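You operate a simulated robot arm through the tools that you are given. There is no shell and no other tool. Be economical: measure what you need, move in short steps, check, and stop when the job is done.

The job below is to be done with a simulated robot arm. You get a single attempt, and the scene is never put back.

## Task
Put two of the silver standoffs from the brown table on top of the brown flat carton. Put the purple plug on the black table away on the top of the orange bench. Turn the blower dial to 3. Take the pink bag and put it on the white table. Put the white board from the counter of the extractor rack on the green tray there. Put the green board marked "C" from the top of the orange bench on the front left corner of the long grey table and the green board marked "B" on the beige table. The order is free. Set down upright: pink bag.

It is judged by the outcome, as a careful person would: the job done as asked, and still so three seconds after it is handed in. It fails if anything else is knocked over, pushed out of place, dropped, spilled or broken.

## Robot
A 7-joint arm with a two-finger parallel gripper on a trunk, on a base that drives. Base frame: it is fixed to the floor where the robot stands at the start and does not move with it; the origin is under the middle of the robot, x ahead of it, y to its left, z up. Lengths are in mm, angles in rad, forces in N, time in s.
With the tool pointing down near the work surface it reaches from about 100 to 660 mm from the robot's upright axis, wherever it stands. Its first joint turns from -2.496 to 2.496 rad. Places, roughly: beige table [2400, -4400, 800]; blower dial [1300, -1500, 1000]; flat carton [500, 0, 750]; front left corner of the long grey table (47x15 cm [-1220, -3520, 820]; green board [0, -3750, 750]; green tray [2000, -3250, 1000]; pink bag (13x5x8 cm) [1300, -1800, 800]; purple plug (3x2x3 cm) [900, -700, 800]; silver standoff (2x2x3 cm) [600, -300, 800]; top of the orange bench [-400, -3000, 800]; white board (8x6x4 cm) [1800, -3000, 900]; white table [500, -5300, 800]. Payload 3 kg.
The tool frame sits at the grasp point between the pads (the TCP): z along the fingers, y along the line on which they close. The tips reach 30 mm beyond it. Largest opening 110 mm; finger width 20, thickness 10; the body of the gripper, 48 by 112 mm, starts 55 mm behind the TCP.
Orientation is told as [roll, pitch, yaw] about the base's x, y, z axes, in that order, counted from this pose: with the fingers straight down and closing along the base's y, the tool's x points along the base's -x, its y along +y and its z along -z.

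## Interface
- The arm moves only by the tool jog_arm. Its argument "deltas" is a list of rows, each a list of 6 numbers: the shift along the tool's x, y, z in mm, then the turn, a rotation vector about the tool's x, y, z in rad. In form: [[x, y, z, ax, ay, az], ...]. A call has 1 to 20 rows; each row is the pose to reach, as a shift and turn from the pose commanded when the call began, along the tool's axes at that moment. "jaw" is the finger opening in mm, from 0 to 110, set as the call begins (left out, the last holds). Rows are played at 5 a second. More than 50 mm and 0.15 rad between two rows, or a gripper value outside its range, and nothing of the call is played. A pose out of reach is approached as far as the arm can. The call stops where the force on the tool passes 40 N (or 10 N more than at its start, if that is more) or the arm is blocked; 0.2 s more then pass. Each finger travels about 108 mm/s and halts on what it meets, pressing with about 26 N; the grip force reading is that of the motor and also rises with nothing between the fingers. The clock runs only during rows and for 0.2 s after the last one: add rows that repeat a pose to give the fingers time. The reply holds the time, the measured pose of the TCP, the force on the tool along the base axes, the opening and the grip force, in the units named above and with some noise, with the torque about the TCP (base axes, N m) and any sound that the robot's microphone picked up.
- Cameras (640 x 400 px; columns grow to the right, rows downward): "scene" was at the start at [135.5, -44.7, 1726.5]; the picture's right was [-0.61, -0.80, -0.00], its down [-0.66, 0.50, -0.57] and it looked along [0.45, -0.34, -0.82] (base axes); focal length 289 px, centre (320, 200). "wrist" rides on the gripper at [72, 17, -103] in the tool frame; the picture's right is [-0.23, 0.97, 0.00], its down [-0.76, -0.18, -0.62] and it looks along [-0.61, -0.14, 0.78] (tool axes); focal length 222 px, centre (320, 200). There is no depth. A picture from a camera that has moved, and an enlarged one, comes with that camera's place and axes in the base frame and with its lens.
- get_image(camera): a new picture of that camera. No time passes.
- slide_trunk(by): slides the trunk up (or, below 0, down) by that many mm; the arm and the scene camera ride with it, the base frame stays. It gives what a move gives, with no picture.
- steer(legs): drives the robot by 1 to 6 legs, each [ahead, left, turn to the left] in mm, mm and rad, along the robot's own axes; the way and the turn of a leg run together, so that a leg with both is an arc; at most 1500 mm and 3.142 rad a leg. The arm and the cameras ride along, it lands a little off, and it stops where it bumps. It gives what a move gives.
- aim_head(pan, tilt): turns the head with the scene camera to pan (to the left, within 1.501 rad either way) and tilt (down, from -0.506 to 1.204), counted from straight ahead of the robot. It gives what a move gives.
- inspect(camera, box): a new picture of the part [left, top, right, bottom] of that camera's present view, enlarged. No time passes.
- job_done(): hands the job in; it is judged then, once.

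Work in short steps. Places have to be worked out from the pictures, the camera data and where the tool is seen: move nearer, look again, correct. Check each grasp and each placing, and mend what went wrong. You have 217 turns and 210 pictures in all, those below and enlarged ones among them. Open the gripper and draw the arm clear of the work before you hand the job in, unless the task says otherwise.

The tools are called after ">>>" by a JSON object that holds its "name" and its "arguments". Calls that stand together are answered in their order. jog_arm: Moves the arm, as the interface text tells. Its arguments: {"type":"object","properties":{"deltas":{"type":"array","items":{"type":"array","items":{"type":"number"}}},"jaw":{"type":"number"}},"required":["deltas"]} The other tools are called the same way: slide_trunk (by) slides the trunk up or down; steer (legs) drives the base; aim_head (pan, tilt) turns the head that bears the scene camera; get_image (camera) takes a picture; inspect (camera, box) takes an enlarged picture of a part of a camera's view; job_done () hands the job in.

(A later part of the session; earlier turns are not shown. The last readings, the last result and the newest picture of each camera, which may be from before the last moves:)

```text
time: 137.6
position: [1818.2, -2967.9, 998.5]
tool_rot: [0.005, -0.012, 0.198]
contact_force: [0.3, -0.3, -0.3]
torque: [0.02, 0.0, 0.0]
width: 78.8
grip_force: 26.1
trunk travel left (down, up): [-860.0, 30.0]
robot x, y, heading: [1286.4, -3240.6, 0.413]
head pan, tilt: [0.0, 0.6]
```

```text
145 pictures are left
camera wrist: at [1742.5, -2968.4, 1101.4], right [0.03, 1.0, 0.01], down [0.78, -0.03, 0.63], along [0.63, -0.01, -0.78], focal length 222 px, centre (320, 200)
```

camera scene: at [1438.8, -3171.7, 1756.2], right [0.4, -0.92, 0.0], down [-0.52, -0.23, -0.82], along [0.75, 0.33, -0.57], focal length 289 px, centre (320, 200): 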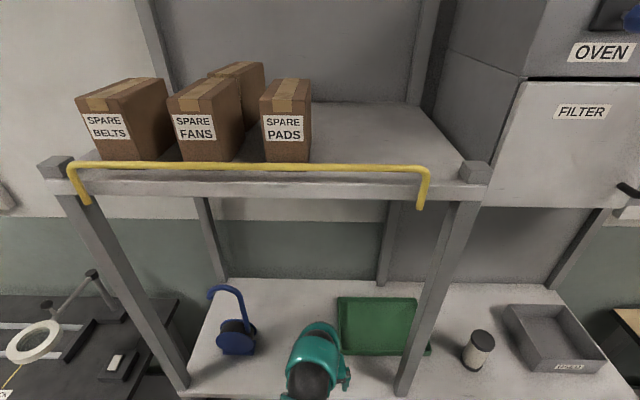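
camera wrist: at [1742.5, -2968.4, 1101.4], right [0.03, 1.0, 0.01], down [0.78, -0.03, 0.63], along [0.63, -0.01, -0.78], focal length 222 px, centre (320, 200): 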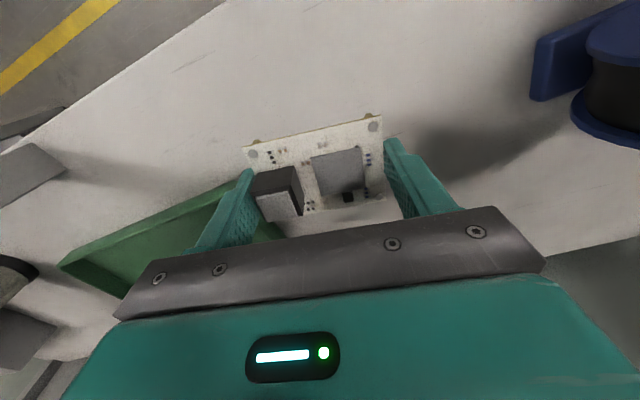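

Held. To clear the post, I'll retract the arm, shift the base ~100 mm left, then reach in diagonally to the left half of the tray.

>>> {"name": "jog_arm", "arguments": {"deltas": [[30, -6, -5, 0, 0, -0.05], [60, -12, -10, 0, 0, -0.1], [90, -18, -15, 0, 0, -0.15], [118, -24, -20, 0, 0, -0.2], [118, -24, -20, 0, 0, -0.2]]}}

>>> {"name": "steer", "arguments": {"legs": [[0, 100, 0]]}}

>>> {"name": "aim_head", "arguments": {"pan": -0.1, "tilt": 0.75}}

>>> {"name": "get_image", "arguments": {"camera": "scene"}}

>>> {"name": "get_image", "arguments": {"camera": "wrist"}}

```text
time: 138.8
position: [1702.9, -3016.3, 1016.7]
tool_rot: [0.001, -0.008, 0.395]
contact_force: [0.0, -0.6, -0.3]
torque: [0.01, -0.02, -0.01]
width: 79.0
grip_force: 26.0
trunk travel left (down, up): [-860.0, 30.0]
robot x, y, heading: [1282.8, -3238.2, 0.414]
head pan, tilt: [0.0, 0.6]
```

```text
time: 139.9
position: [1661.1, -2922.7, 1016.3]
tool_rot: [0.002, -0.01, 0.401]
contact_force: [0.4, 1.2, -0.3]
torque: [-0.03, 0.01, -0.02]
width: 79.3
grip_force: 25.5
trunk travel left (down, up): [-860.0, 30.0]
robot x, y, heading: [1245.6, -3147.7, 0.427]
head pan, tilt: [0.0, 0.6]
```

```text
time: 140.6
position: [1662.2, -2923.7, 1017.2]
tool_rot: [0.001, -0.011, 0.399]
contact_force: [-0.1, -0.5, 0.2]
torque: [0.01, -0.01, 0.04]
width: 79.1
grip_force: 25.8
trunk travel left (down, up): [-860.0, 30.0]
robot x, y, heading: [1240.7, -3150.4, 0.418]
head pan, tilt: [-0.099, 0.75]
```

```text
144 pictures are left
camera scene: at [1395.2, -3090.9, 1743.5], right [0.31, -0.95, 0.0], down [-0.65, -0.21, -0.73], along [0.69, 0.23, -0.68], focal length 289 px, centre (320, 200)
```

scene: 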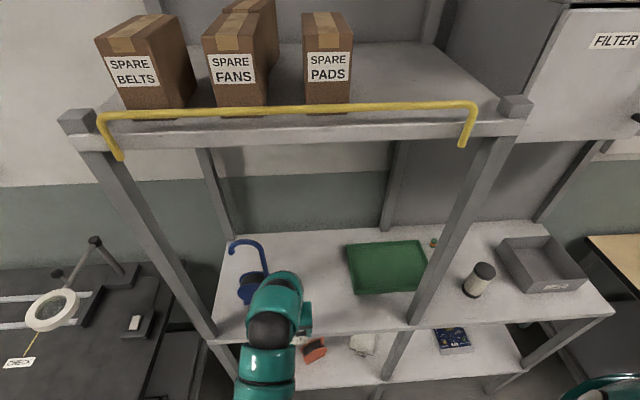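

```text
143 pictures are left
camera wrist: at [1588.1, -2938.3, 1119.4], right [-0.17, 0.99, 0.0], down [0.77, 0.13, 0.63], along [0.62, 0.11, -0.78], focal length 222 px, centre (320, 200)
```

wrist: 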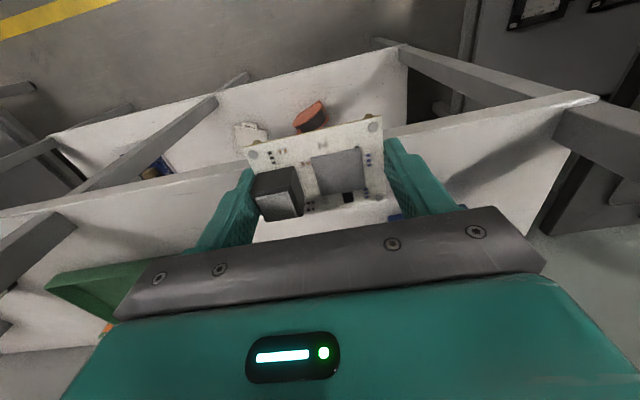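

Geometry confirmed: tray n 530–700, l 3530–3793. Shift arm right 110 mm, then advance base 110 mm for reach.

>>> {"name": "jog_arm", "arguments": {"deltas": [[0, -37, 0, 0, 0, 0], [0, -74, 0, 0, 0, 0], [0, -110, 0, 0, 0, 0], [0, -110, 0, 0, 0, 0]]}}

>>> {"name": "steer", "arguments": {"legs": [[115, 0, 0]]}}

>>> {"name": "get_image", "arguments": {"camera": "scene"}}

```text
time: 141.6
position: [1701.1, -3023.5, 1015.8]
tool_rot: [0.001, -0.011, 0.399]
contact_force: [-0.7, -0.3, -1.2]
torque: [0.02, 0.0, 0.0]
width: 78.9
grip_force: 25.8
trunk travel left (down, up): [-860.0, 30.0]
robot x, y, heading: [1249.2, -3149.2, 0.424]
head pan, tilt: [-0.099, 0.75]
```

```text
time: 142.9
position: [1809.6, -2974.7, 1016.2]
tool_rot: [0.002, -0.009, 0.4]
contact_force: [0.5, -0.2, -1.3]
torque: [0.01, 0.03, 0.02]
width: 78.9
grip_force: 25.7
trunk travel left (down, up): [-860.0, 30.0]
robot x, y, heading: [1351.5, -3103.5, 0.419]
head pan, tilt: [-0.099, 0.75]
```

```text
142 pictures are left
camera scene: at [1504.1, -3042.0, 1743.2], right [0.31, -0.95, 0.0], down [-0.65, -0.21, -0.73], along [0.69, 0.23, -0.68], focal length 289 px, centre (320, 200)
```

scene: 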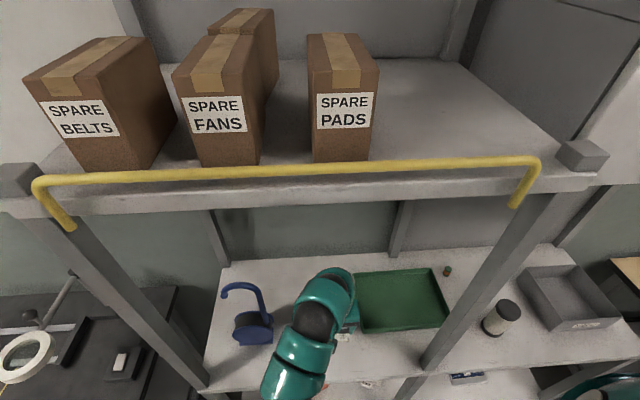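

Clear. Now reach diagonally to over the tray's left half.

>>> {"name": "jog_arm", "arguments": {"deltas": [[-29, -35, 0, 0, 0, 0], [-58, -68, 0, 0, 0, 0], [-85, -100, 0, 0, 0, 0], [-100, -130, 0, 0, 0, 0], [-105, -158, 0, 0, 0, 0], [-105, -158, 0, 0, 0, 0]]}}

>>> {"name": "get_image", "arguments": {"camera": "scene"}}

>>> {"name": "get_image", "arguments": {"camera": "wrist"}}

```text
time: 144.3
position: [1968.9, -3081.3, 1017.4]
tool_rot: [0.001, -0.01, 0.399]
contact_force: [-0.4, -0.4, -0.6]
torque: [0.01, 0.0, 0.02]
width: 78.9
grip_force: 26.0
trunk travel left (down, up): [-860.0, 30.0]
robot x, y, heading: [1348.4, -3100.3, 0.421]
head pan, tilt: [-0.099, 0.75]
```

```text
141 pictures are left
camera scene: at [1502.1, -3042.1, 1743.4], right [0.31, -0.95, 0.0], down [-0.65, -0.21, -0.73], along [0.69, 0.23, -0.68], focal length 289 px, centre (320, 200)
```

scene: 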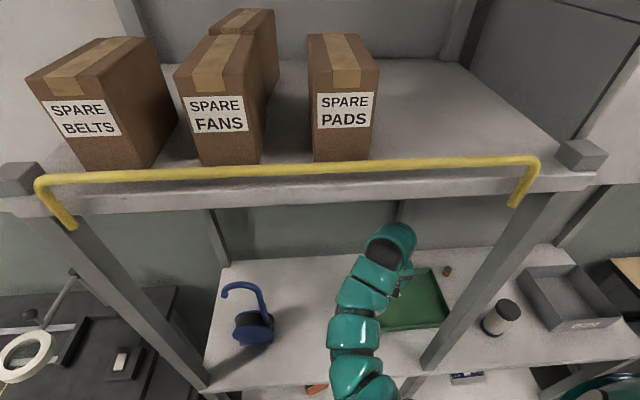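

```text
140 pictures are left
camera wrist: at [1895.1, -3095.0, 1121.3], right [-0.17, 0.99, 0.0], down [0.77, 0.13, 0.63], along [0.62, 0.11, -0.78], focal length 222 px, centre (320, 200)
```

wrist: 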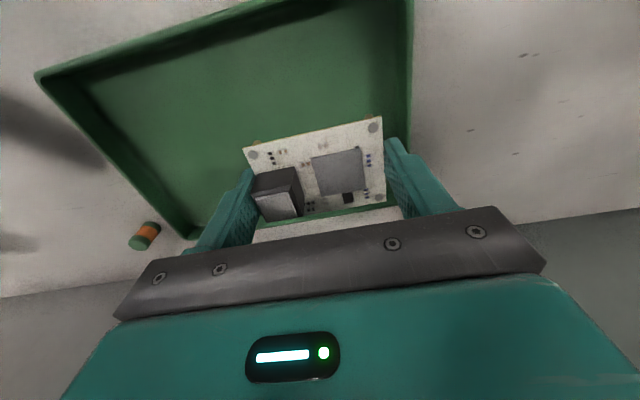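

The board is above the tray's left half with margin. Descend to ~966, then creep.

>>> {"name": "jog_arm", "arguments": {"deltas": [[0, -5, 20, 0, 0, 0], [0, -5, 40, 0, 0, 0], [0, -5, 51, 0, 0, 0], [0, -5, 51, 0, 0, 0]]}}

>>> {"name": "get_image", "arguments": {"camera": "wrist"}}

```text
time: 145.3
position: [1970.0, -3084.7, 966.0]
tool_rot: [0.002, -0.012, 0.398]
contact_force: [0.0, 0.1, -1.0]
torque: [0.01, -0.02, -0.04]
width: 78.9
grip_force: 25.4
trunk travel left (down, up): [-860.0, 30.0]
robot x, y, heading: [1352.9, -3097.6, 0.419]
head pan, tilt: [-0.099, 0.75]
```

```text
139 pictures are left
camera wrist: at [1896.7, -3099.2, 1068.9], right [-0.17, 0.99, 0.0], down [0.77, 0.13, 0.63], along [0.62, 0.11, -0.78], focal length 222 px, centre (320, 200)
```

wrist: 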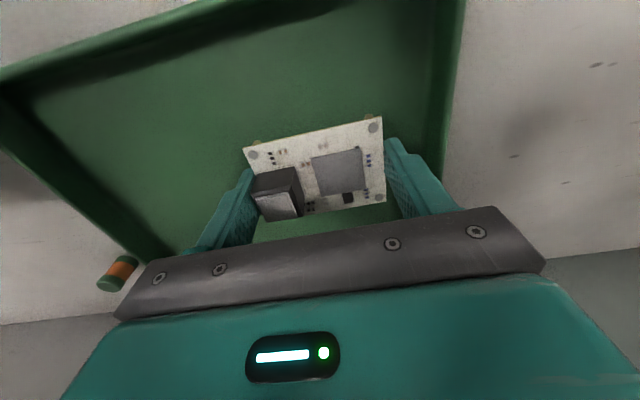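

>>> {"name": "jog_arm", "arguments": {"deltas": [[0, 0, 2, 0, 0, 0], [0, 0, 4, 0, 0, 0], [0, 0, 6, 0, 0, 0], [0, 0, 8, 0, 0, 0], [0, 0, 9, 0, 0, 0], [0, 0, 10, 0, 0, 0], [0, 0, 11, 0, 0, 0], [0, 0, 12, 0, 0, 0], [0, 0, 13, 0, 0, 0], [0, 0, 14, 0, 0, 0], [0, 0, 15, 0, 0, 0]]}}

>>> {"name": "get_image", "arguments": {"camera": "wrist"}}

```text
time: 147.7
position: [1970.2, -3085.4, 955.0]
tool_rot: [0.0, -0.019, 0.398]
contact_force: [-6.7, -1.9, 25.5]
torque: [0.03, 0.62, 0.01]
width: 79.1
grip_force: 26.2
trunk travel left (down, up): [-860.0, 30.0]
robot x, y, heading: [1351.9, -3098.6, 0.415]
head pan, tilt: [-0.099, 0.75]
stopped in row 11: the force on the tool passed its limit at 43 N (the readings are from after the stop); the commanded pose is now the measured one
```

```text
138 pictures are left
camera wrist: at [1894.9, -3099.3, 1057.2], right [-0.17, 0.99, 0.0], down [0.76, 0.13, 0.64], along [0.63, 0.11, -0.77], focal length 222 px, centre (320, 200)
```

wrist: 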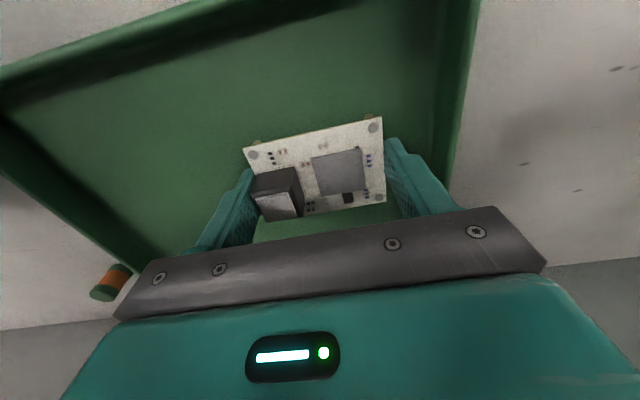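

Contact on the tray floor. Ease 1 mm, open to 92, rise.

>>> {"name": "jog_arm", "arguments": {"deltas": [[0, 0, -1, 0, 0, 0], [0, 0, -1, 0, 0, 0], [0, 0, -1, 0, 0, 0]], "jaw": 92}}

>>> {"name": "jog_arm", "arguments": {"deltas": [[0, 0, -20, 0, 0, 0], [0, 0, -50, 0, 0, 0], [0, 0, -70, 0, 0, 0], [0, 0, -70, 0, 0, 0]]}}

>>> {"name": "get_image", "arguments": {"camera": "wrist"}}

```text
time: 148.5
position: [1970.5, -3085.5, 954.1]
tool_rot: [0.0, -0.019, 0.397]
contact_force: [3.4, -6.0, 31.3]
torque: [-0.16, 0.18, -0.21]
width: 90.0
grip_force: 0.0
trunk travel left (down, up): [-860.0, 30.0]
robot x, y, heading: [1351.5, -3103.7, 0.418]
head pan, tilt: [-0.099, 0.75]
```

```text
time: 149.5
position: [1971.5, -3085.9, 1024.6]
tool_rot: [0.0, -0.013, 0.399]
contact_force: [0.1, -0.2, -0.9]
torque: [0.0, -0.01, 0.0]
width: 92.0
grip_force: 0.1
trunk travel left (down, up): [-860.0, 30.0]
robot x, y, heading: [1354.6, -3102.0, 0.414]
head pan, tilt: [-0.099, 0.75]
```

```text
137 pictures are left
camera wrist: at [1897.0, -3099.7, 1126.8], right [-0.17, 0.99, 0.0], down [0.76, 0.13, 0.63], along [0.62, 0.11, -0.77], focal length 222 px, centre (320, 200)
```

wrist: 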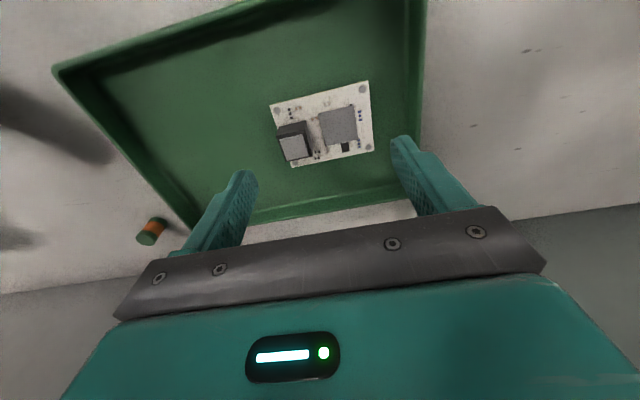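

White board sits in the tray. Retract along the reverse path, then back off and drive along to the blower.

>>> {"name": "jog_arm", "arguments": {"deltas": [[5, 33, 0, 0, 0, 0], [20, 63, 0, 0, 0, 0], [47, 95, 0, 0, 0, 0], [76, 128, 0, 0, 0, 0], [105, 163, 0, 0, 0, 0], [105, 163, 0, 0, 0, 0]], "jaw": 60}}

>>> {"name": "steer", "arguments": {"legs": [[-450, 0, 0], [0, 1250, 0]]}}

>>> {"name": "aim_head", "arguments": {"pan": 0, "tilt": 0.6}}

>>> {"name": "get_image", "arguments": {"camera": "scene"}}

```text
time: 150.9
position: [1810.5, -2973.5, 1023.2]
tool_rot: [0.0, -0.016, 0.398]
contact_force: [-0.3, 0.0, 0.6]
torque: [-0.03, 0.01, -0.02]
width: 60.1
grip_force: 0.0
trunk travel left (down, up): [-860.0, 30.0]
robot x, y, heading: [1351.2, -3097.7, 0.42]
head pan, tilt: [-0.099, 0.75]
```

```text
time: 159.4
position: [905.0, -2021.0, 1022.8]
tool_rot: [0.0, -0.015, 0.391]
contact_force: [0.1, 0.1, 0.8]
torque: [-0.02, 0.0, 0.0]
width: 59.9
grip_force: 0.0
trunk travel left (down, up): [-860.0, 30.0]
robot x, y, heading: [445.7, -2148.0, 0.404]
head pan, tilt: [-0.099, 0.75]
```

```text
time: 160.1
position: [905.5, -2022.3, 1023.3]
tool_rot: [0.001, -0.016, 0.391]
contact_force: [0.5, 0.3, -0.9]
torque: [0.03, 0.0, 0.0]
width: 60.2
grip_force: 0.0
trunk travel left (down, up): [-860.0, 30.0]
robot x, y, heading: [445.7, -2144.4, 0.41]
head pan, tilt: [0.0, 0.6]
```

```text
136 pictures are left
camera scene: at [599.5, -2079.0, 1756.3], right [0.4, -0.92, 0.0], down [-0.52, -0.22, -0.82], along [0.76, 0.33, -0.57], focal length 289 px, centre (320, 200)
```

scene: 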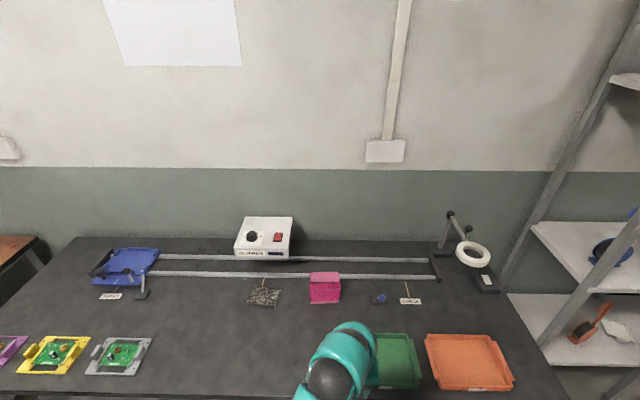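

>>> {"name": "inspect", "arguments": {"camera": "scene", "box": [215, 200, 315, 270]}}

>>> {"name": "inspect", "arguments": {"camera": "scene", "box": [225, 250, 425, 350]}}

```text
5.71 times, centred on (265, 235) of scene
camera zoom: at [599.5, -2079.0, 1756.3], right [0.4, -0.92, 0.0], down [-0.52, -0.22, -0.82], along [0.76, 0.33, -0.57], focal length 1649 px, centre (634, 0)
```

zoom: 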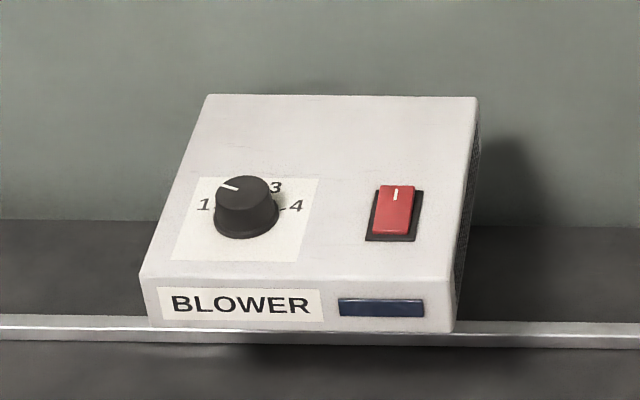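

```text
3.20 times, centred on (325, 300) of scene
camera zoom: at [599.5, -2079.0, 1756.3], right [0.4, -0.92, 0.0], down [-0.52, -0.22, -0.82], along [0.76, 0.33, -0.57], focal length 923 px, centre (304, -120)
```

zoom: 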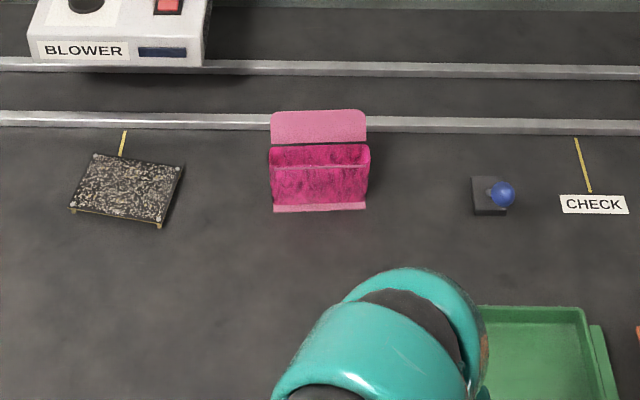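

Dial is on top of the blower (≈(1288,-1484,1000)), bag at ≈(1287,-1800). Drive in front of the blower, near the table edge.

>>> {"name": "steer", "arguments": {"legs": [[0, 280, 0], [320, 0, 0]]}}

>>> {"name": "get_image", "arguments": {"camera": "scene"}}

>>> {"name": "get_image", "arguments": {"camera": "wrist"}}

```text
time: 163.8
position: [1088.5, -1630.2, 1023.3]
tool_rot: [-0.001, -0.015, 0.4]
contact_force: [-0.2, 0.4, -0.5]
torque: [0.0, 0.03, -0.02]
width: 59.9
grip_force: 0.0
trunk travel left (down, up): [-860.0, 30.0]
robot x, y, heading: [631.2, -1757.2, 0.415]
head pan, tilt: [0.0, 0.6]
```

```text
133 pictures are left
camera scene: at [784.0, -1691.0, 1756.2], right [0.41, -0.91, 0.0], down [-0.52, -0.23, -0.82], along [0.75, 0.34, -0.57], focal length 289 px, centre (320, 200)
```

scene: 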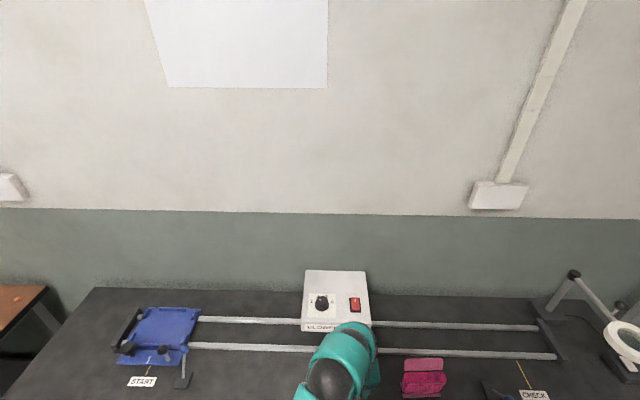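

```text
132 pictures are left
camera wrist: at [1014.3, -1644.3, 1125.4], right [-0.17, 0.98, 0.0], down [0.76, 0.13, 0.63], along [0.62, 0.11, -0.77], focal length 222 px, centre (320, 200)
```

wrist: 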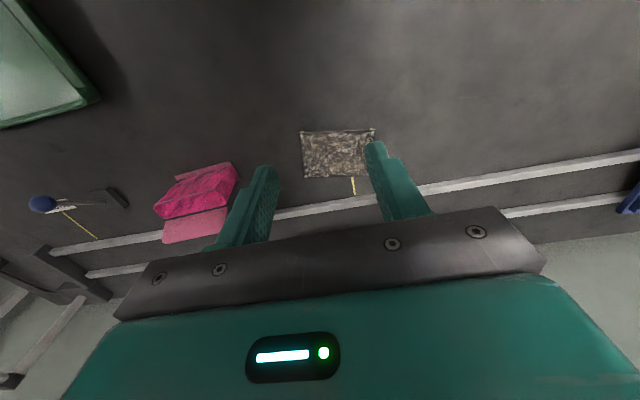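

>>> {"name": "inspect", "arguments": {"camera": "scene", "box": [290, 260, 390, 340]}}

>>> {"name": "steer", "arguments": {"legs": [[60, 0, -0.015]]}}

```text
5.00 times, centred on (340, 300) of scene
camera zoom: at [784.0, -1691.0, 1756.2], right [0.41, -0.91, 0.0], down [-0.52, -0.23, -0.82], along [0.75, 0.34, -0.57], focal length 1443 px, centre (220, -300)
```

zoom: 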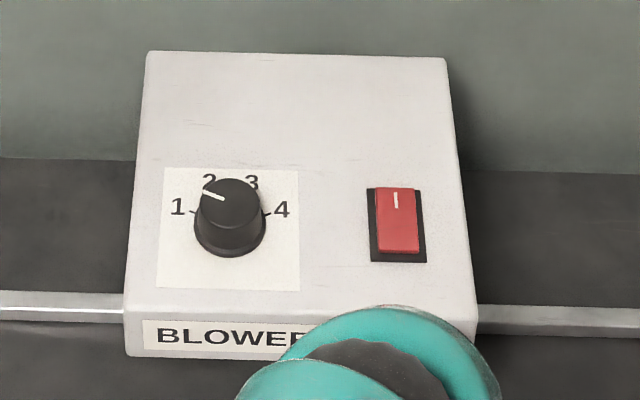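

```text
time: 164.8
position: [1146.2, -1612.1, 1021.1]
tool_rot: [-0.001, -0.014, 0.385]
contact_force: [-0.6, -0.2, 0.5]
torque: [0.0, 0.02, 0.0]
width: 59.8
grip_force: 0.0
trunk travel left (down, up): [-860.0, 30.0]
robot x, y, heading: [683.3, -1732.8, 0.408]
head pan, tilt: [0.0, 0.6]
```

No bump yet. The pointer is at "1"; "3" is about +80° clockwise. Creep forward more for reach.

>>> {"name": "steer", "arguments": {"legs": [[45, 0, 0]]}}

>>> {"name": "get_image", "arguments": {"camera": "wrist"}}

>>> {"name": "inspect", "arguments": {"camera": "scene", "box": [240, 280, 440, 400]}}

```text
time: 165.7
position: [1161.4, -1606.8, 1022.8]
tool_rot: [0.0, -0.017, 0.384]
contact_force: [0.0, 0.2, -0.5]
torque: [-0.01, 0.01, -0.02]
width: 60.0
grip_force: 0.1
trunk travel left (down, up): [-860.0, 30.0]
robot x, y, heading: [699.3, -1730.6, 0.404]
head pan, tilt: [0.0, 0.6]
stopped in leg 1: the robot was blocked; the commanded pose is now the measured one
```

```text
130 pictures are left
camera wrist: at [1086.2, -1619.9, 1125.4], right [-0.15, 0.99, 0.0], down [0.76, 0.12, 0.64], along [0.63, 0.1, -0.77], focal length 222 px, centre (320, 200)
```

wrist: 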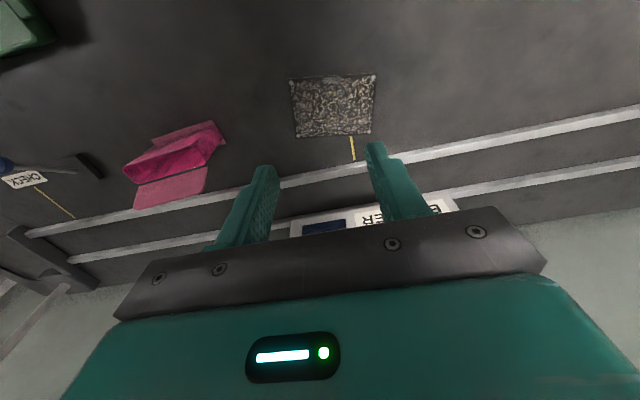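

```text
3.20 times, centred on (340, 340) of scene
camera zoom: at [855.1, -1662.9, 1756.1], right [0.39, -0.92, 0.0], down [-0.52, -0.22, -0.82], along [0.76, 0.33, -0.57], focal length 923 px, centre (256, -248)
```

zoom: 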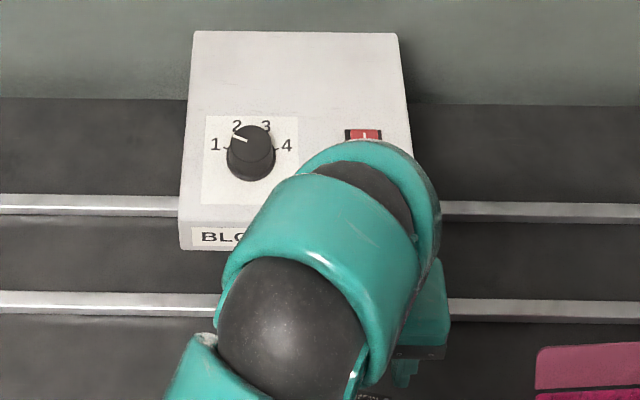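

Base at its limit. Knob triangulates to (1317,-1458), top z≈967. Extend the arm toward it at the current height, and see how far it reaches.

>>> {"name": "jog_arm", "arguments": {"deltas": [[-38, 20, -5, 0, 0, 0], [-76, 40, -10, 0, 0, 0], [-114, 60, -10, 0, 0, 0], [-150, 79, -10, 0, 0, 0], [-175, 79, -10, 0, 0, 0], [-198, 79, -10, 0, 0, 0], [-198, 79, -10, 0, 0, 0]]}}

>>> {"name": "get_image", "arguments": {"camera": "wrist"}}

>>> {"name": "get_image", "arguments": {"camera": "scene"}}

```text
time: 167.2
position: [1314.6, -1457.9, 1036.7]
tool_rot: [0.001, -0.014, 0.385]
contact_force: [0.8, -0.9, 0.0]
torque: [0.0, -0.01, 0.01]
width: 60.1
grip_force: 0.1
trunk travel left (down, up): [-860.0, 30.0]
robot x, y, heading: [702.9, -1729.5, 0.403]
head pan, tilt: [0.0, 0.6]
```

```text
128 pictures are left
camera wrist: at [1238.7, -1470.7, 1138.9], right [-0.16, 0.99, 0.0], down [0.76, 0.12, 0.64], along [0.63, 0.1, -0.77], focal length 222 px, centre (320, 200)
```

wrist: 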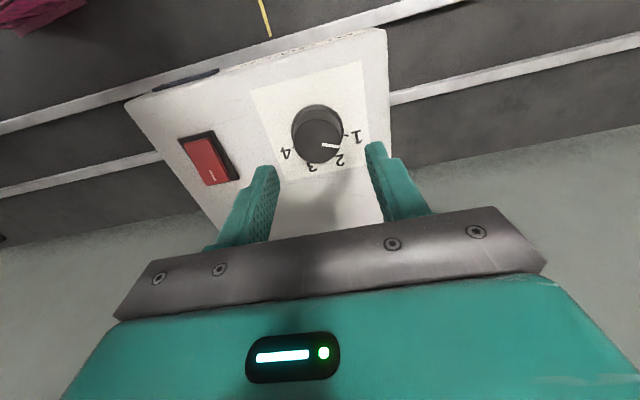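

```text
127 pictures are left
camera scene: at [852.5, -1663.5, 1756.4], right [0.39, -0.92, 0.0], down [-0.52, -0.22, -0.83], along [0.76, 0.33, -0.56], focal length 289 px, centre (320, 200)
```

scene: 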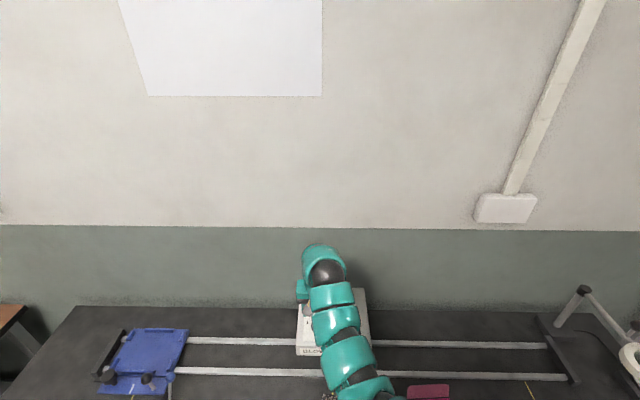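

Reached fully. Zoom on the dial.

>>> {"name": "inspect", "arguments": {"camera": "wrist", "box": [250, 80, 400, 180]}}

```text
4.00 times, centred on (325, 130) of wrist
camera zoom: at [1238.7, -1470.7, 1138.9], right [-0.16, 0.99, 0.0], down [0.76, 0.12, 0.64], along [0.63, 0.1, -0.77], focal length 888 px, centre (300, 480)
```

zoom: 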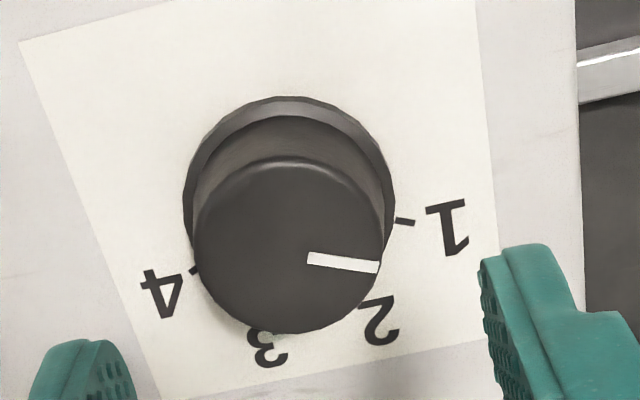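

Knob centre ≈(1319,-1460), ticks are 45° apart, so 1→3 is 90° clockwise. Pre-rotate the gripper 0.75 rad counter-clockwise, centre, and descend partly.

>>> {"name": "jog_arm", "arguments": {"deltas": [[-3, -4, 0, 0, 0, -0.14], [-3, -4, 0, 0, 0, -0.28], [-3, -4, 0, 0, 0, -0.42], [-3, -4, 0, 0, 0, -0.56], [-3, -4, 0, 0, 0, -0.7], [-3, -4, 0, 0, 0, -0.78], [-3, -4, 0, 0, 0, -0.78]], "jaw": 75}}

>>> {"name": "get_image", "arguments": {"camera": "wrist"}}

```text
time: 168.8
position: [1318.3, -1461.0, 1037.6]
tool_rot: [-0.01, -0.014, 1.168]
contact_force: [0.7, 0.1, 0.4]
torque: [0.01, 0.01, 0.03]
width: 74.9
grip_force: 0.0
trunk travel left (down, up): [-860.0, 30.0]
robot x, y, heading: [703.4, -1727.8, 0.407]
head pan, tilt: [0.0, 0.6]
```

```text
125 pictures are left
camera wrist: at [1272.0, -1522.8, 1139.3], right [-0.81, 0.59, -0.01], down [0.45, 0.63, 0.63], along [0.38, 0.51, -0.77], focal length 222 px, centre (320, 200)
```

wrist: 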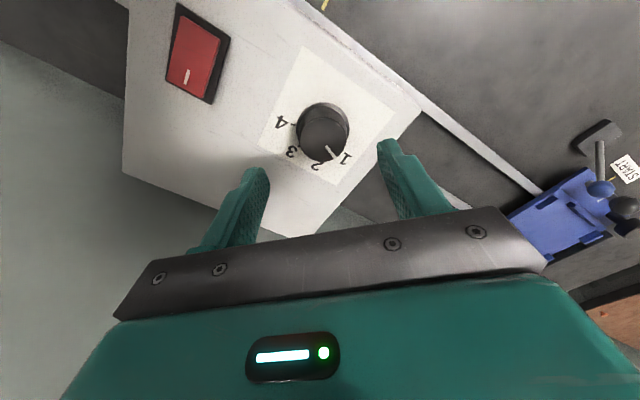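

Centred. Descend to ~992 and check.

>>> {"name": "jog_arm", "arguments": {"deltas": [[0, 0, 20, 0, 0, 0], [0, 0, 40, 0, 0, 0], [0, 0, 47, 0, 0, 0], [0, 0, 47, 0, 0, 0]]}}

>>> {"name": "get_image", "arguments": {"camera": "wrist"}}

```text
time: 169.8
position: [1318.3, -1462.1, 991.3]
tool_rot: [-0.013, -0.013, 1.166]
contact_force: [0.4, 0.4, -0.3]
torque: [-0.01, 0.0, 0.05]
width: 74.9
grip_force: 0.0
trunk travel left (down, up): [-860.0, 30.0]
robot x, y, heading: [697.7, -1727.6, 0.406]
head pan, tilt: [0.0, 0.6]
```

```text
124 pictures are left
camera wrist: at [1273.1, -1523.3, 1093.1], right [-0.81, 0.59, -0.01], down [0.45, 0.63, 0.64], along [0.38, 0.51, -0.77], focal length 222 px, centre (320, 200)
```

wrist: 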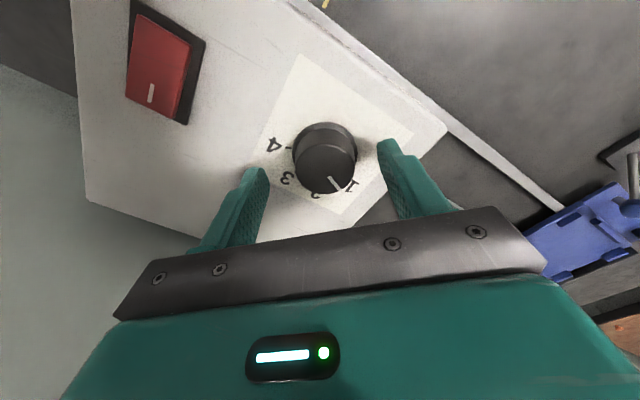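

Knob top near tip level as expected. Shift +4 mm and descend 14 mm, then close.

>>> {"name": "jog_arm", "arguments": {"deltas": [[0, 4, 5, 0, 0, 0], [0, 4, 10, 0, 0, 0], [0, 4, 14, 0, 0, 0], [0, 4, 14, 0, 0, 0]]}}

>>> {"name": "jog_arm", "arguments": {"deltas": [[0, 0, 0, 0, 0, 0], [0, 0, 0, 0, 0, 0], [0, 0, 0, 0, 0, 0]], "jaw": 20}}

>>> {"name": "inspect", "arguments": {"camera": "wrist", "box": [220, 80, 440, 230]}}

```text
time: 170.8
position: [1314.9, -1460.9, 974.6]
tool_rot: [-0.014, -0.012, 1.165]
contact_force: [-0.5, -1.0, 0.5]
torque: [0.0, 0.05, 0.04]
width: 74.8
grip_force: 0.1
trunk travel left (down, up): [-860.0, 30.0]
robot x, y, heading: [699.1, -1729.5, 0.403]
head pan, tilt: [0.0, 0.6]
```

```text
time: 171.7
position: [1315.9, -1461.0, 975.7]
tool_rot: [-0.013, -0.012, 1.163]
contact_force: [6.6, -1.4, 2.1]
torque: [-0.51, -0.25, -0.02]
width: 46.0
grip_force: 45.5
trunk travel left (down, up): [-860.0, 30.0]
robot x, y, heading: [699.7, -1731.9, 0.403]
head pan, tilt: [0.0, 0.6]
```

```text
2.67 times, centred on (330, 155) of wrist
camera zoom: at [1270.1, -1522.0, 1078.1], right [-0.8, 0.59, -0.01], down [0.45, 0.63, 0.63], along [0.38, 0.51, -0.77], focal length 592 px, centre (293, 320)
```

zoom: 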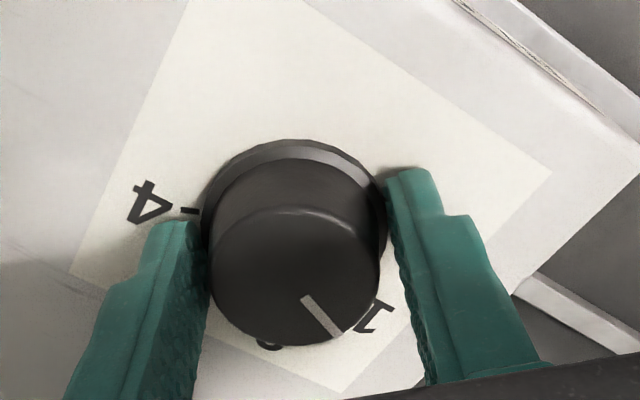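

Gripping at 46 mm. Turn clockwise 0.7 rad and view.

>>> {"name": "jog_arm", "arguments": {"deltas": [[0, 0, 0, 0, 0, 0.12], [0, 0, 0, 0, 0, 0.24], [0, 0, 0, 0, 0, 0.36], [0, 0, 0, 0, 0, 0.48], [0, 0, 0, 0, 0, 0.6], [0, 0, 0, 0, 0, 0.7], [0, 0, 0, 0, 0, 0.7]]}}

>>> {"name": "inspect", "arguments": {"camera": "wrist", "box": [220, 80, 440, 230]}}

```text
time: 173.2
position: [1314.7, -1459.0, 975.8]
tool_rot: [0.0, -0.016, 0.465]
contact_force: [3.4, -1.2, 2.3]
torque: [0.62, -0.82, 0.0]
width: 46.2
grip_force: 45.7
trunk travel left (down, up): [-860.0, 30.0]
robot x, y, heading: [702.1, -1724.8, 0.404]
head pan, tilt: [0.0, 0.6]
```

```text
2.67 times, centred on (330, 155) of wrist
camera zoom: at [1241.4, -1479.0, 1077.9], right [-0.23, 0.97, 0.0], down [0.75, 0.18, 0.64], along [0.62, 0.15, -0.77], focal length 592 px, centre (293, 320)
```

zoom: 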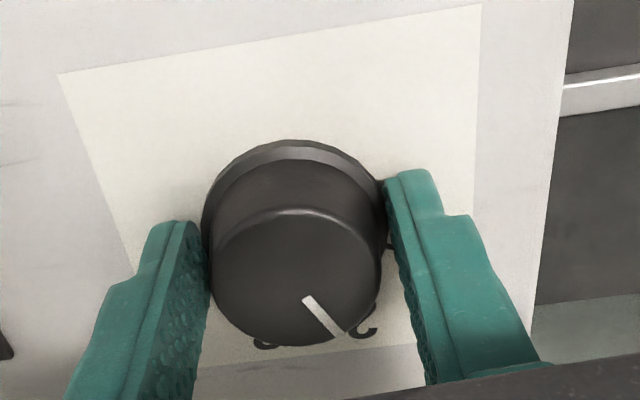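

Knob follows. Turn another 0.87 rad.

>>> {"name": "jog_arm", "arguments": {"deltas": [[0, 0, 0, 0, 0, 0.12], [0, 0, 0, 0, 0, 0.24], [0, 0, 0, 0, 0, 0.36], [0, 0, 0, 0, 0, 0.48], [0, 0, 0, 0, 0, 0.6], [0, 0, 0, 0, 0, 0.72], [0, 0, 0, 0, 0, 0.84], [0, 0, 0, 0, 0, 0.87], [0, 0, 0, 0, 0, 0.87]]}}

>>> {"name": "inspect", "arguments": {"camera": "wrist", "box": [220, 80, 440, 230]}}

```text
time: 175.2
position: [1316.0, -1458.4, 975.5]
tool_rot: [0.009, -0.011, -0.403]
contact_force: [-0.8, 7.4, -9.9]
torque: [0.04, -0.56, -0.01]
width: 46.2
grip_force: 45.1
trunk travel left (down, up): [-860.0, 30.0]
robot x, y, heading: [701.5, -1730.6, 0.408]
head pan, tilt: [0.0, 0.6]
```

```text
2.67 times, centred on (330, 155) of wrist
camera zoom: at [1253.9, -1416.1, 1078.6], right [0.59, 0.81, 0.01], down [0.62, -0.47, 0.63], along [0.51, -0.37, -0.78], focal length 592 px, centre (293, 320)
```

zoom: 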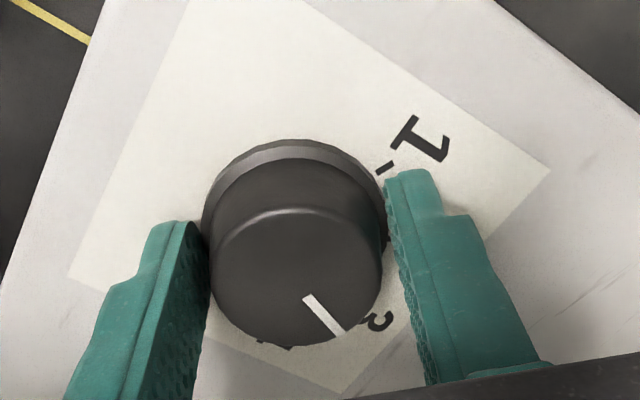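

Pointer direction (~47°) matches label 3 direction. Release, lift and verify.

>>> {"name": "jog_arm", "arguments": {"deltas": [[0, 0, 0, 0, 0, 0], [0, 0, 0, 0, 0, 0], [0, 0, -30, 0, 0, 0], [0, 0, -70, 0, 0, 0], [0, 0, -70, 0, 0, 0]], "jaw": 75}}

>>> {"name": "inspect", "arguments": {"camera": "wrist", "box": [240, 60, 420, 180]}}

```text
time: 176.4
position: [1313.3, -1458.7, 1045.4]
tool_rot: [0.011, -0.01, -0.404]
contact_force: [-0.5, 0.1, -0.1]
torque: [0.02, 0.01, -0.02]
width: 75.1
grip_force: 0.1
trunk travel left (down, up): [-860.0, 30.0]
robot x, y, heading: [698.2, -1730.1, 0.408]
head pan, tilt: [0.0, 0.6]
```

```text
3.33 times, centred on (330, 120) of wrist
camera zoom: at [1251.9, -1417.1, 1149.3], right [0.59, 0.81, 0.01], down [0.62, -0.47, 0.63], along [0.51, -0.36, -0.78], focal length 740 px, centre (287, 467)
```

zoom: 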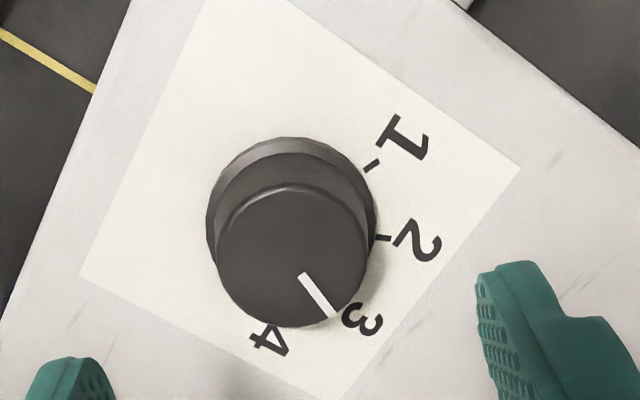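

Dial at 3. Now the pink bag: back off slightly, drive right ~290 mm so the arm is in front of it.

>>> {"name": "steer", "arguments": {"legs": [[-60, 0, 0], [0, -290, 0]]}}

>>> {"name": "jog_arm", "arguments": {"deltas": [[0, 0, 0, 0, 0, 0.13], [0, 0, 0, 0, 0, 0.26], [0, 0, 0, 0, 0, 0.39], [0, 0, 0, 0, 0, 0.52], [0, 0, 0, 0, 0, 0.65], [0, 0, 0, 0, 0, 0.77], [0, 0, 0, 0, 0, 0.77]], "jaw": 100}}

>>> {"name": "get_image", "arguments": {"camera": "wrist"}}

>>> {"name": "get_image", "arguments": {"camera": "scene"}}

```text
time: 179.0
position: [1372.3, -1745.1, 1045.7]
tool_rot: [0.013, -0.011, -0.399]
contact_force: [-0.6, 0.2, 0.6]
torque: [0.0, 0.0, -0.02]
width: 74.9
grip_force: 0.0
trunk travel left (down, up): [-860.0, 30.0]
robot x, y, heading: [762.9, -2015.7, 0.411]
head pan, tilt: [0.0, 0.6]
```

```text
time: 180.6
position: [1372.8, -1744.9, 1045.8]
tool_rot: [0.014, -0.001, -1.172]
contact_force: [-0.3, -0.5, 0.5]
torque: [0.02, 0.0, 0.0]
width: 100.1
grip_force: 0.0
trunk travel left (down, up): [-860.0, 30.0]
robot x, y, heading: [759.9, -2015.3, 0.411]
head pan, tilt: [0.0, 0.6]
```

```text
119 pictures are left
camera wrist: at [1358.5, -1673.5, 1149.9], right [0.99, 0.17, 0.02], down [0.12, -0.77, 0.62], along [0.12, -0.61, -0.78], focal length 222 px, centre (320, 200)
```

wrist: 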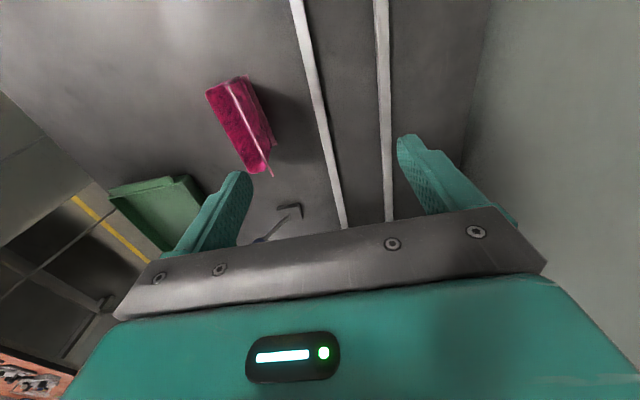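

```text
118 pictures are left
camera scene: at [913.3, -1950.4, 1756.3], right [0.4, -0.92, 0.0], down [-0.52, -0.23, -0.82], along [0.76, 0.33, -0.57], focal length 289 px, centre (320, 200)
```

scene: 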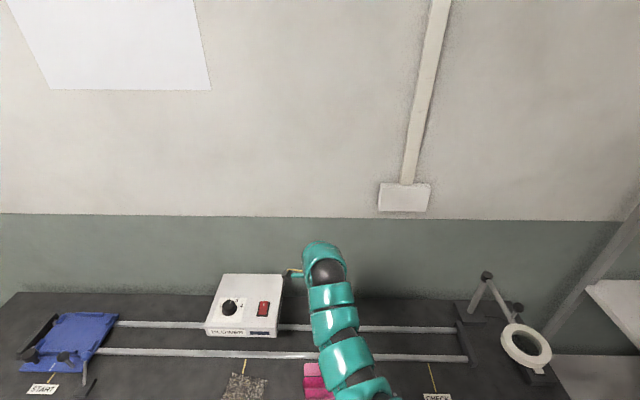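

>>> {"name": "inspect", "arguments": {"camera": "wrist", "box": [180, 50, 300, 200]}}

>>> {"name": "inspect", "arguments": {"camera": "scene", "box": [195, 265, 295, 345]}}

```text
2.67 times, centred on (240, 125) of wrist
camera zoom: at [1358.5, -1673.5, 1149.9], right [0.99, 0.17, 0.02], down [0.12, -0.77, 0.62], along [0.12, -0.61, -0.78], focal length 592 px, centre (533, 400)
```

zoom: 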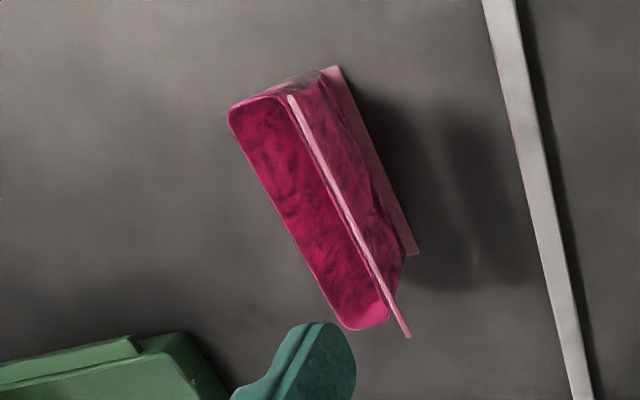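

```text
5.00 times, centred on (245, 305) of scene
camera zoom: at [913.3, -1950.4, 1756.3], right [0.4, -0.92, 0.0], down [-0.52, -0.23, -0.82], along [0.76, 0.33, -0.57], focal length 1443 px, centre (695, -325)
```

zoom: 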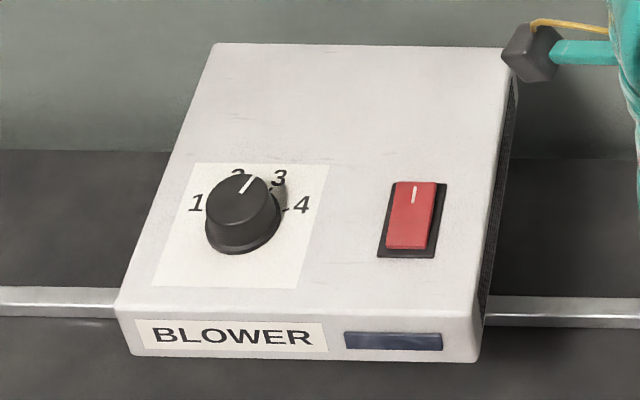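

The bag is a pouch with a thin upright fin; fin centre ≈(1296,-1807), along the table length. I'll grip the fin across its thickness: move above it, lower to 920, look.

>>> {"name": "jog_arm", "arguments": {"deltas": [[-9, -32, 0, 0, 0, -0.02], [-18, -64, 0, 0, 0, -0.045], [-27, -95, 0, 0, 0, -0.045], [-27, -95, 45, 0, 0, -0.045], [-27, -95, 90, 0, 0, -0.045], [-27, -95, 120, 0, 0, -0.045], [-27, -95, 120, 0, 0, -0.045]], "jaw": 80}}

>>> {"name": "get_image", "arguments": {"camera": "wrist"}}

```text
time: 182.2
position: [1296.8, -1806.6, 926.3]
tool_rot: [0.016, 0.002, -1.125]
contact_force: [-0.5, -0.3, -0.2]
torque: [0.02, -0.01, 0.0]
width: 79.8
grip_force: 0.1
trunk travel left (down, up): [-860.0, 30.0]
robot x, y, heading: [760.3, -2019.2, 0.408]
head pan, tilt: [0.0, 0.6]
```

```text
115 pictures are left
camera wrist: at [1278.8, -1735.7, 1029.1], right [0.98, 0.22, 0.02], down [0.16, -0.77, 0.62], along [0.15, -0.6, -0.78], focal length 222 px, centre (320, 200)
```

wrist: 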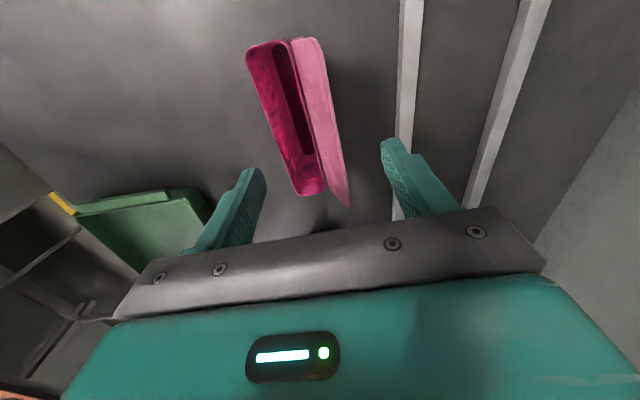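

>>> {"name": "inspect", "arguments": {"camera": "wrist", "box": [220, 20, 400, 220]}}

```text
2.00 times, centred on (310, 120) of wrist
camera zoom: at [1278.8, -1735.7, 1029.1], right [0.98, 0.22, 0.02], down [0.16, -0.77, 0.62], along [0.15, -0.6, -0.78], focal length 444 px, centre (340, 360)
```

zoom: 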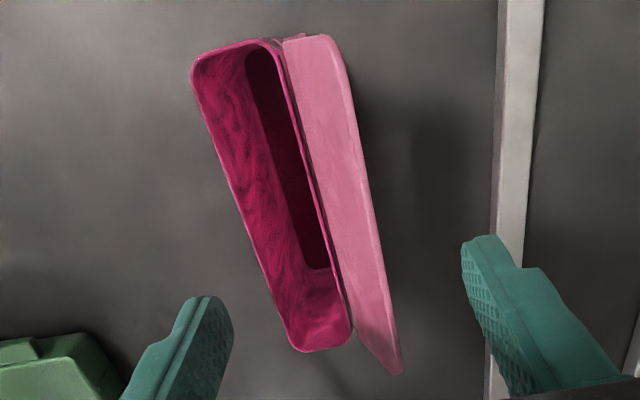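

The bag is an open pouch with a flap leaning back; best grip is pinching its front wall (rim ≈(1254,-1812,840)), one finger inside. Shift over the wall with jaws 36 and look.

>>> {"name": "jog_arm", "arguments": {"deltas": [[7, -20, 0, 0, 0, 0], [13, -41, 0, 0, 0, 0], [13, -41, 12, 0, 0, 0], [13, -41, 12, 0, 0, 0]], "jaw": 36}}

>>> {"name": "inspect", "arguments": {"camera": "wrist", "box": [200, 0, 440, 240]}}

```text
time: 183.2
position: [1254.5, -1812.8, 910.2]
tool_rot: [0.017, -0.001, -1.125]
contact_force: [-0.3, -0.3, 0.2]
torque: [0.06, -0.01, 0.01]
width: 36.0
grip_force: 0.1
trunk travel left (down, up): [-860.0, 30.0]
robot x, y, heading: [758.9, -2022.2, 0.407]
head pan, tilt: [0.0, 0.6]
```

```text
1.67 times, centred on (320, 120) of wrist
camera zoom: at [1237.3, -1742.0, 1015.7], right [0.98, 0.22, 0.02], down [0.16, -0.77, 0.62], along [0.15, -0.6, -0.78], focal length 370 px, centre (320, 333)
```

zoom: 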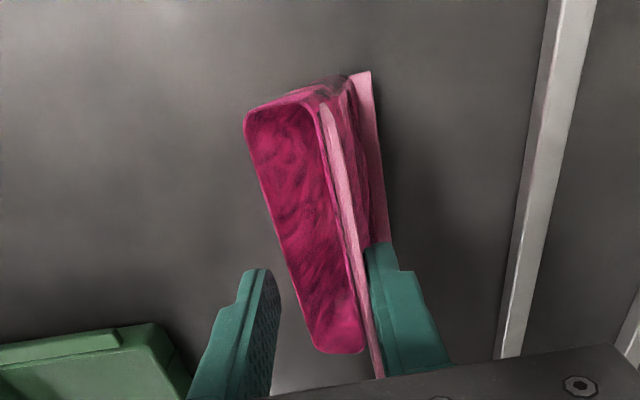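

The view looks different than before; let me look again from both cameras.

>>> {"name": "get_image", "arguments": {"camera": "wrist"}}

>>> {"name": "aim_head", "arguments": {"pan": 0, "tilt": 0.8}}

>>> {"name": "inspect", "arguments": {"camera": "scene", "box": [230, 200, 410, 320]}}

```text
112 pictures are left
camera wrist: at [1237.3, -1742.0, 1015.7], right [0.98, 0.22, 0.02], down [0.16, -0.77, 0.62], along [0.15, -0.6, -0.78], focal length 222 px, centre (320, 200)
```

wrist: 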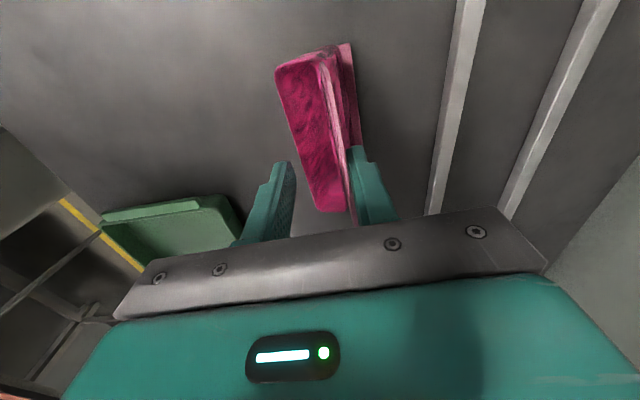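

```text
time: 183.9
position: [1255.2, -1813.9, 911.4]
tool_rot: [0.015, -0.002, -1.123]
contact_force: [-0.9, 0.9, -0.5]
torque: [0.01, 0.02, 0.01]
width: 35.8
grip_force: 0.2
trunk travel left (down, up): [-860.0, 30.0]
robot x, y, heading: [759.4, -2013.4, 0.407]
head pan, tilt: [0.0, 0.799]
```

```text
3.33 times, centred on (320, 260) of scene
camera zoom: at [906.2, -1953.6, 1739.5], right [0.4, -0.92, 0.0], down [-0.66, -0.29, -0.7], along [0.64, 0.28, -0.72], focal length 962 px, centre (320, 0)
```

zoom: 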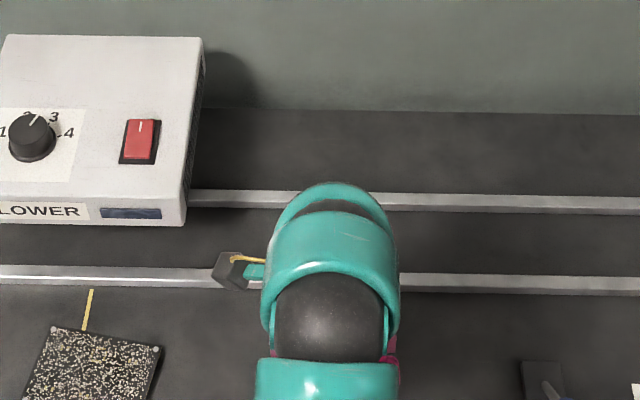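

Likely my right finger brushed the flap while shifting. Raise 60 mm and look at the bag's state.

>>> {"name": "jog_arm", "arguments": {"deltas": [[0, 0, -30, 0, 0, 0], [0, 0, -70, 0, 0, 0], [0, 0, -70, 0, 0, 0], [0, 0, -70, 0, 0, 0]]}}

>>> {"name": "inspect", "arguments": {"camera": "wrist", "box": [200, 0, 440, 200]}}

```text
time: 184.9
position: [1252.5, -1812.1, 980.7]
tool_rot: [0.016, -0.002, -1.124]
contact_force: [-0.5, 0.4, -1.1]
torque: [0.02, 0.01, 0.04]
width: 35.8
grip_force: 0.0
trunk travel left (down, up): [-860.0, 30.0]
robot x, y, heading: [761.0, -2016.3, 0.41]
head pan, tilt: [0.0, 0.799]
```

```text
2.00 times, centred on (320, 100) of wrist
camera zoom: at [1235.3, -1741.1, 1084.6], right [0.98, 0.22, 0.02], down [0.16, -0.77, 0.62], along [0.15, -0.6, -0.78], focal length 444 px, centre (320, 400)
```

zoom: 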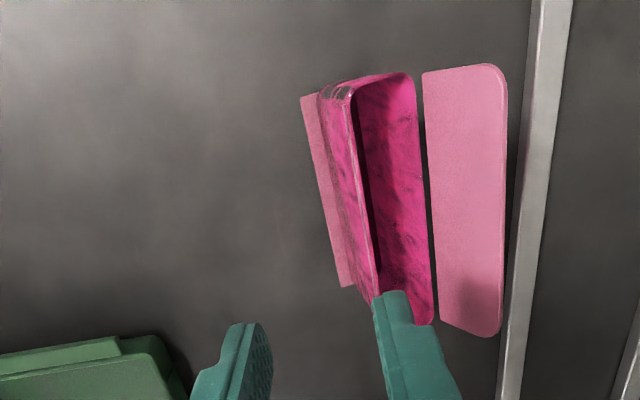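

The bag's upper part has moved relative to before; wait a second and look again to see whether it's settling.

>>> {"name": "jog_arm", "arguments": {"deltas": [[0, 0, -10, 0, 0, 0], [0, 0, -20, 0, 0, 0], [0, 0, -20, 0, 0, 0], [0, 0, -20, 0, 0, 0], [0, 0, -20, 0, 0, 0]]}}

>>> {"name": "inspect", "arguments": {"camera": "wrist", "box": [200, 0, 440, 200]}}

```text
time: 186.1
position: [1252.1, -1811.5, 1002.1]
tool_rot: [0.02, 0.001, -1.125]
contact_force: [-0.6, 1.1, 0.7]
torque: [0.0, -0.02, 0.0]
width: 36.0
grip_force: 0.1
trunk travel left (down, up): [-860.0, 30.0]
robot x, y, heading: [760.1, -2015.1, 0.405]
head pan, tilt: [0.0, 0.799]
```

```text
2.00 times, centred on (320, 100) of wrist
camera zoom: at [1235.5, -1741.1, 1106.5], right [0.98, 0.22, 0.02], down [0.16, -0.77, 0.62], along [0.15, -0.6, -0.78], focal length 444 px, centre (320, 400)
```

zoom: 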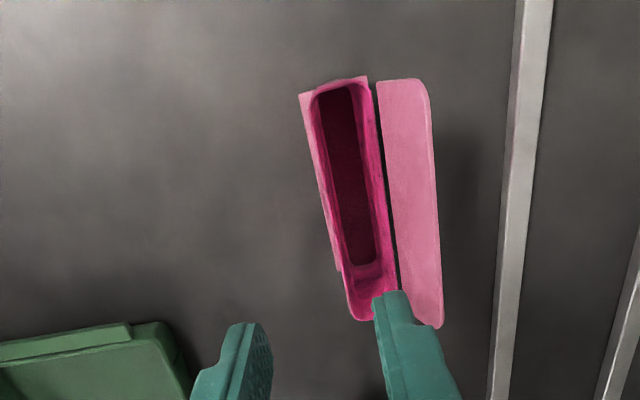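

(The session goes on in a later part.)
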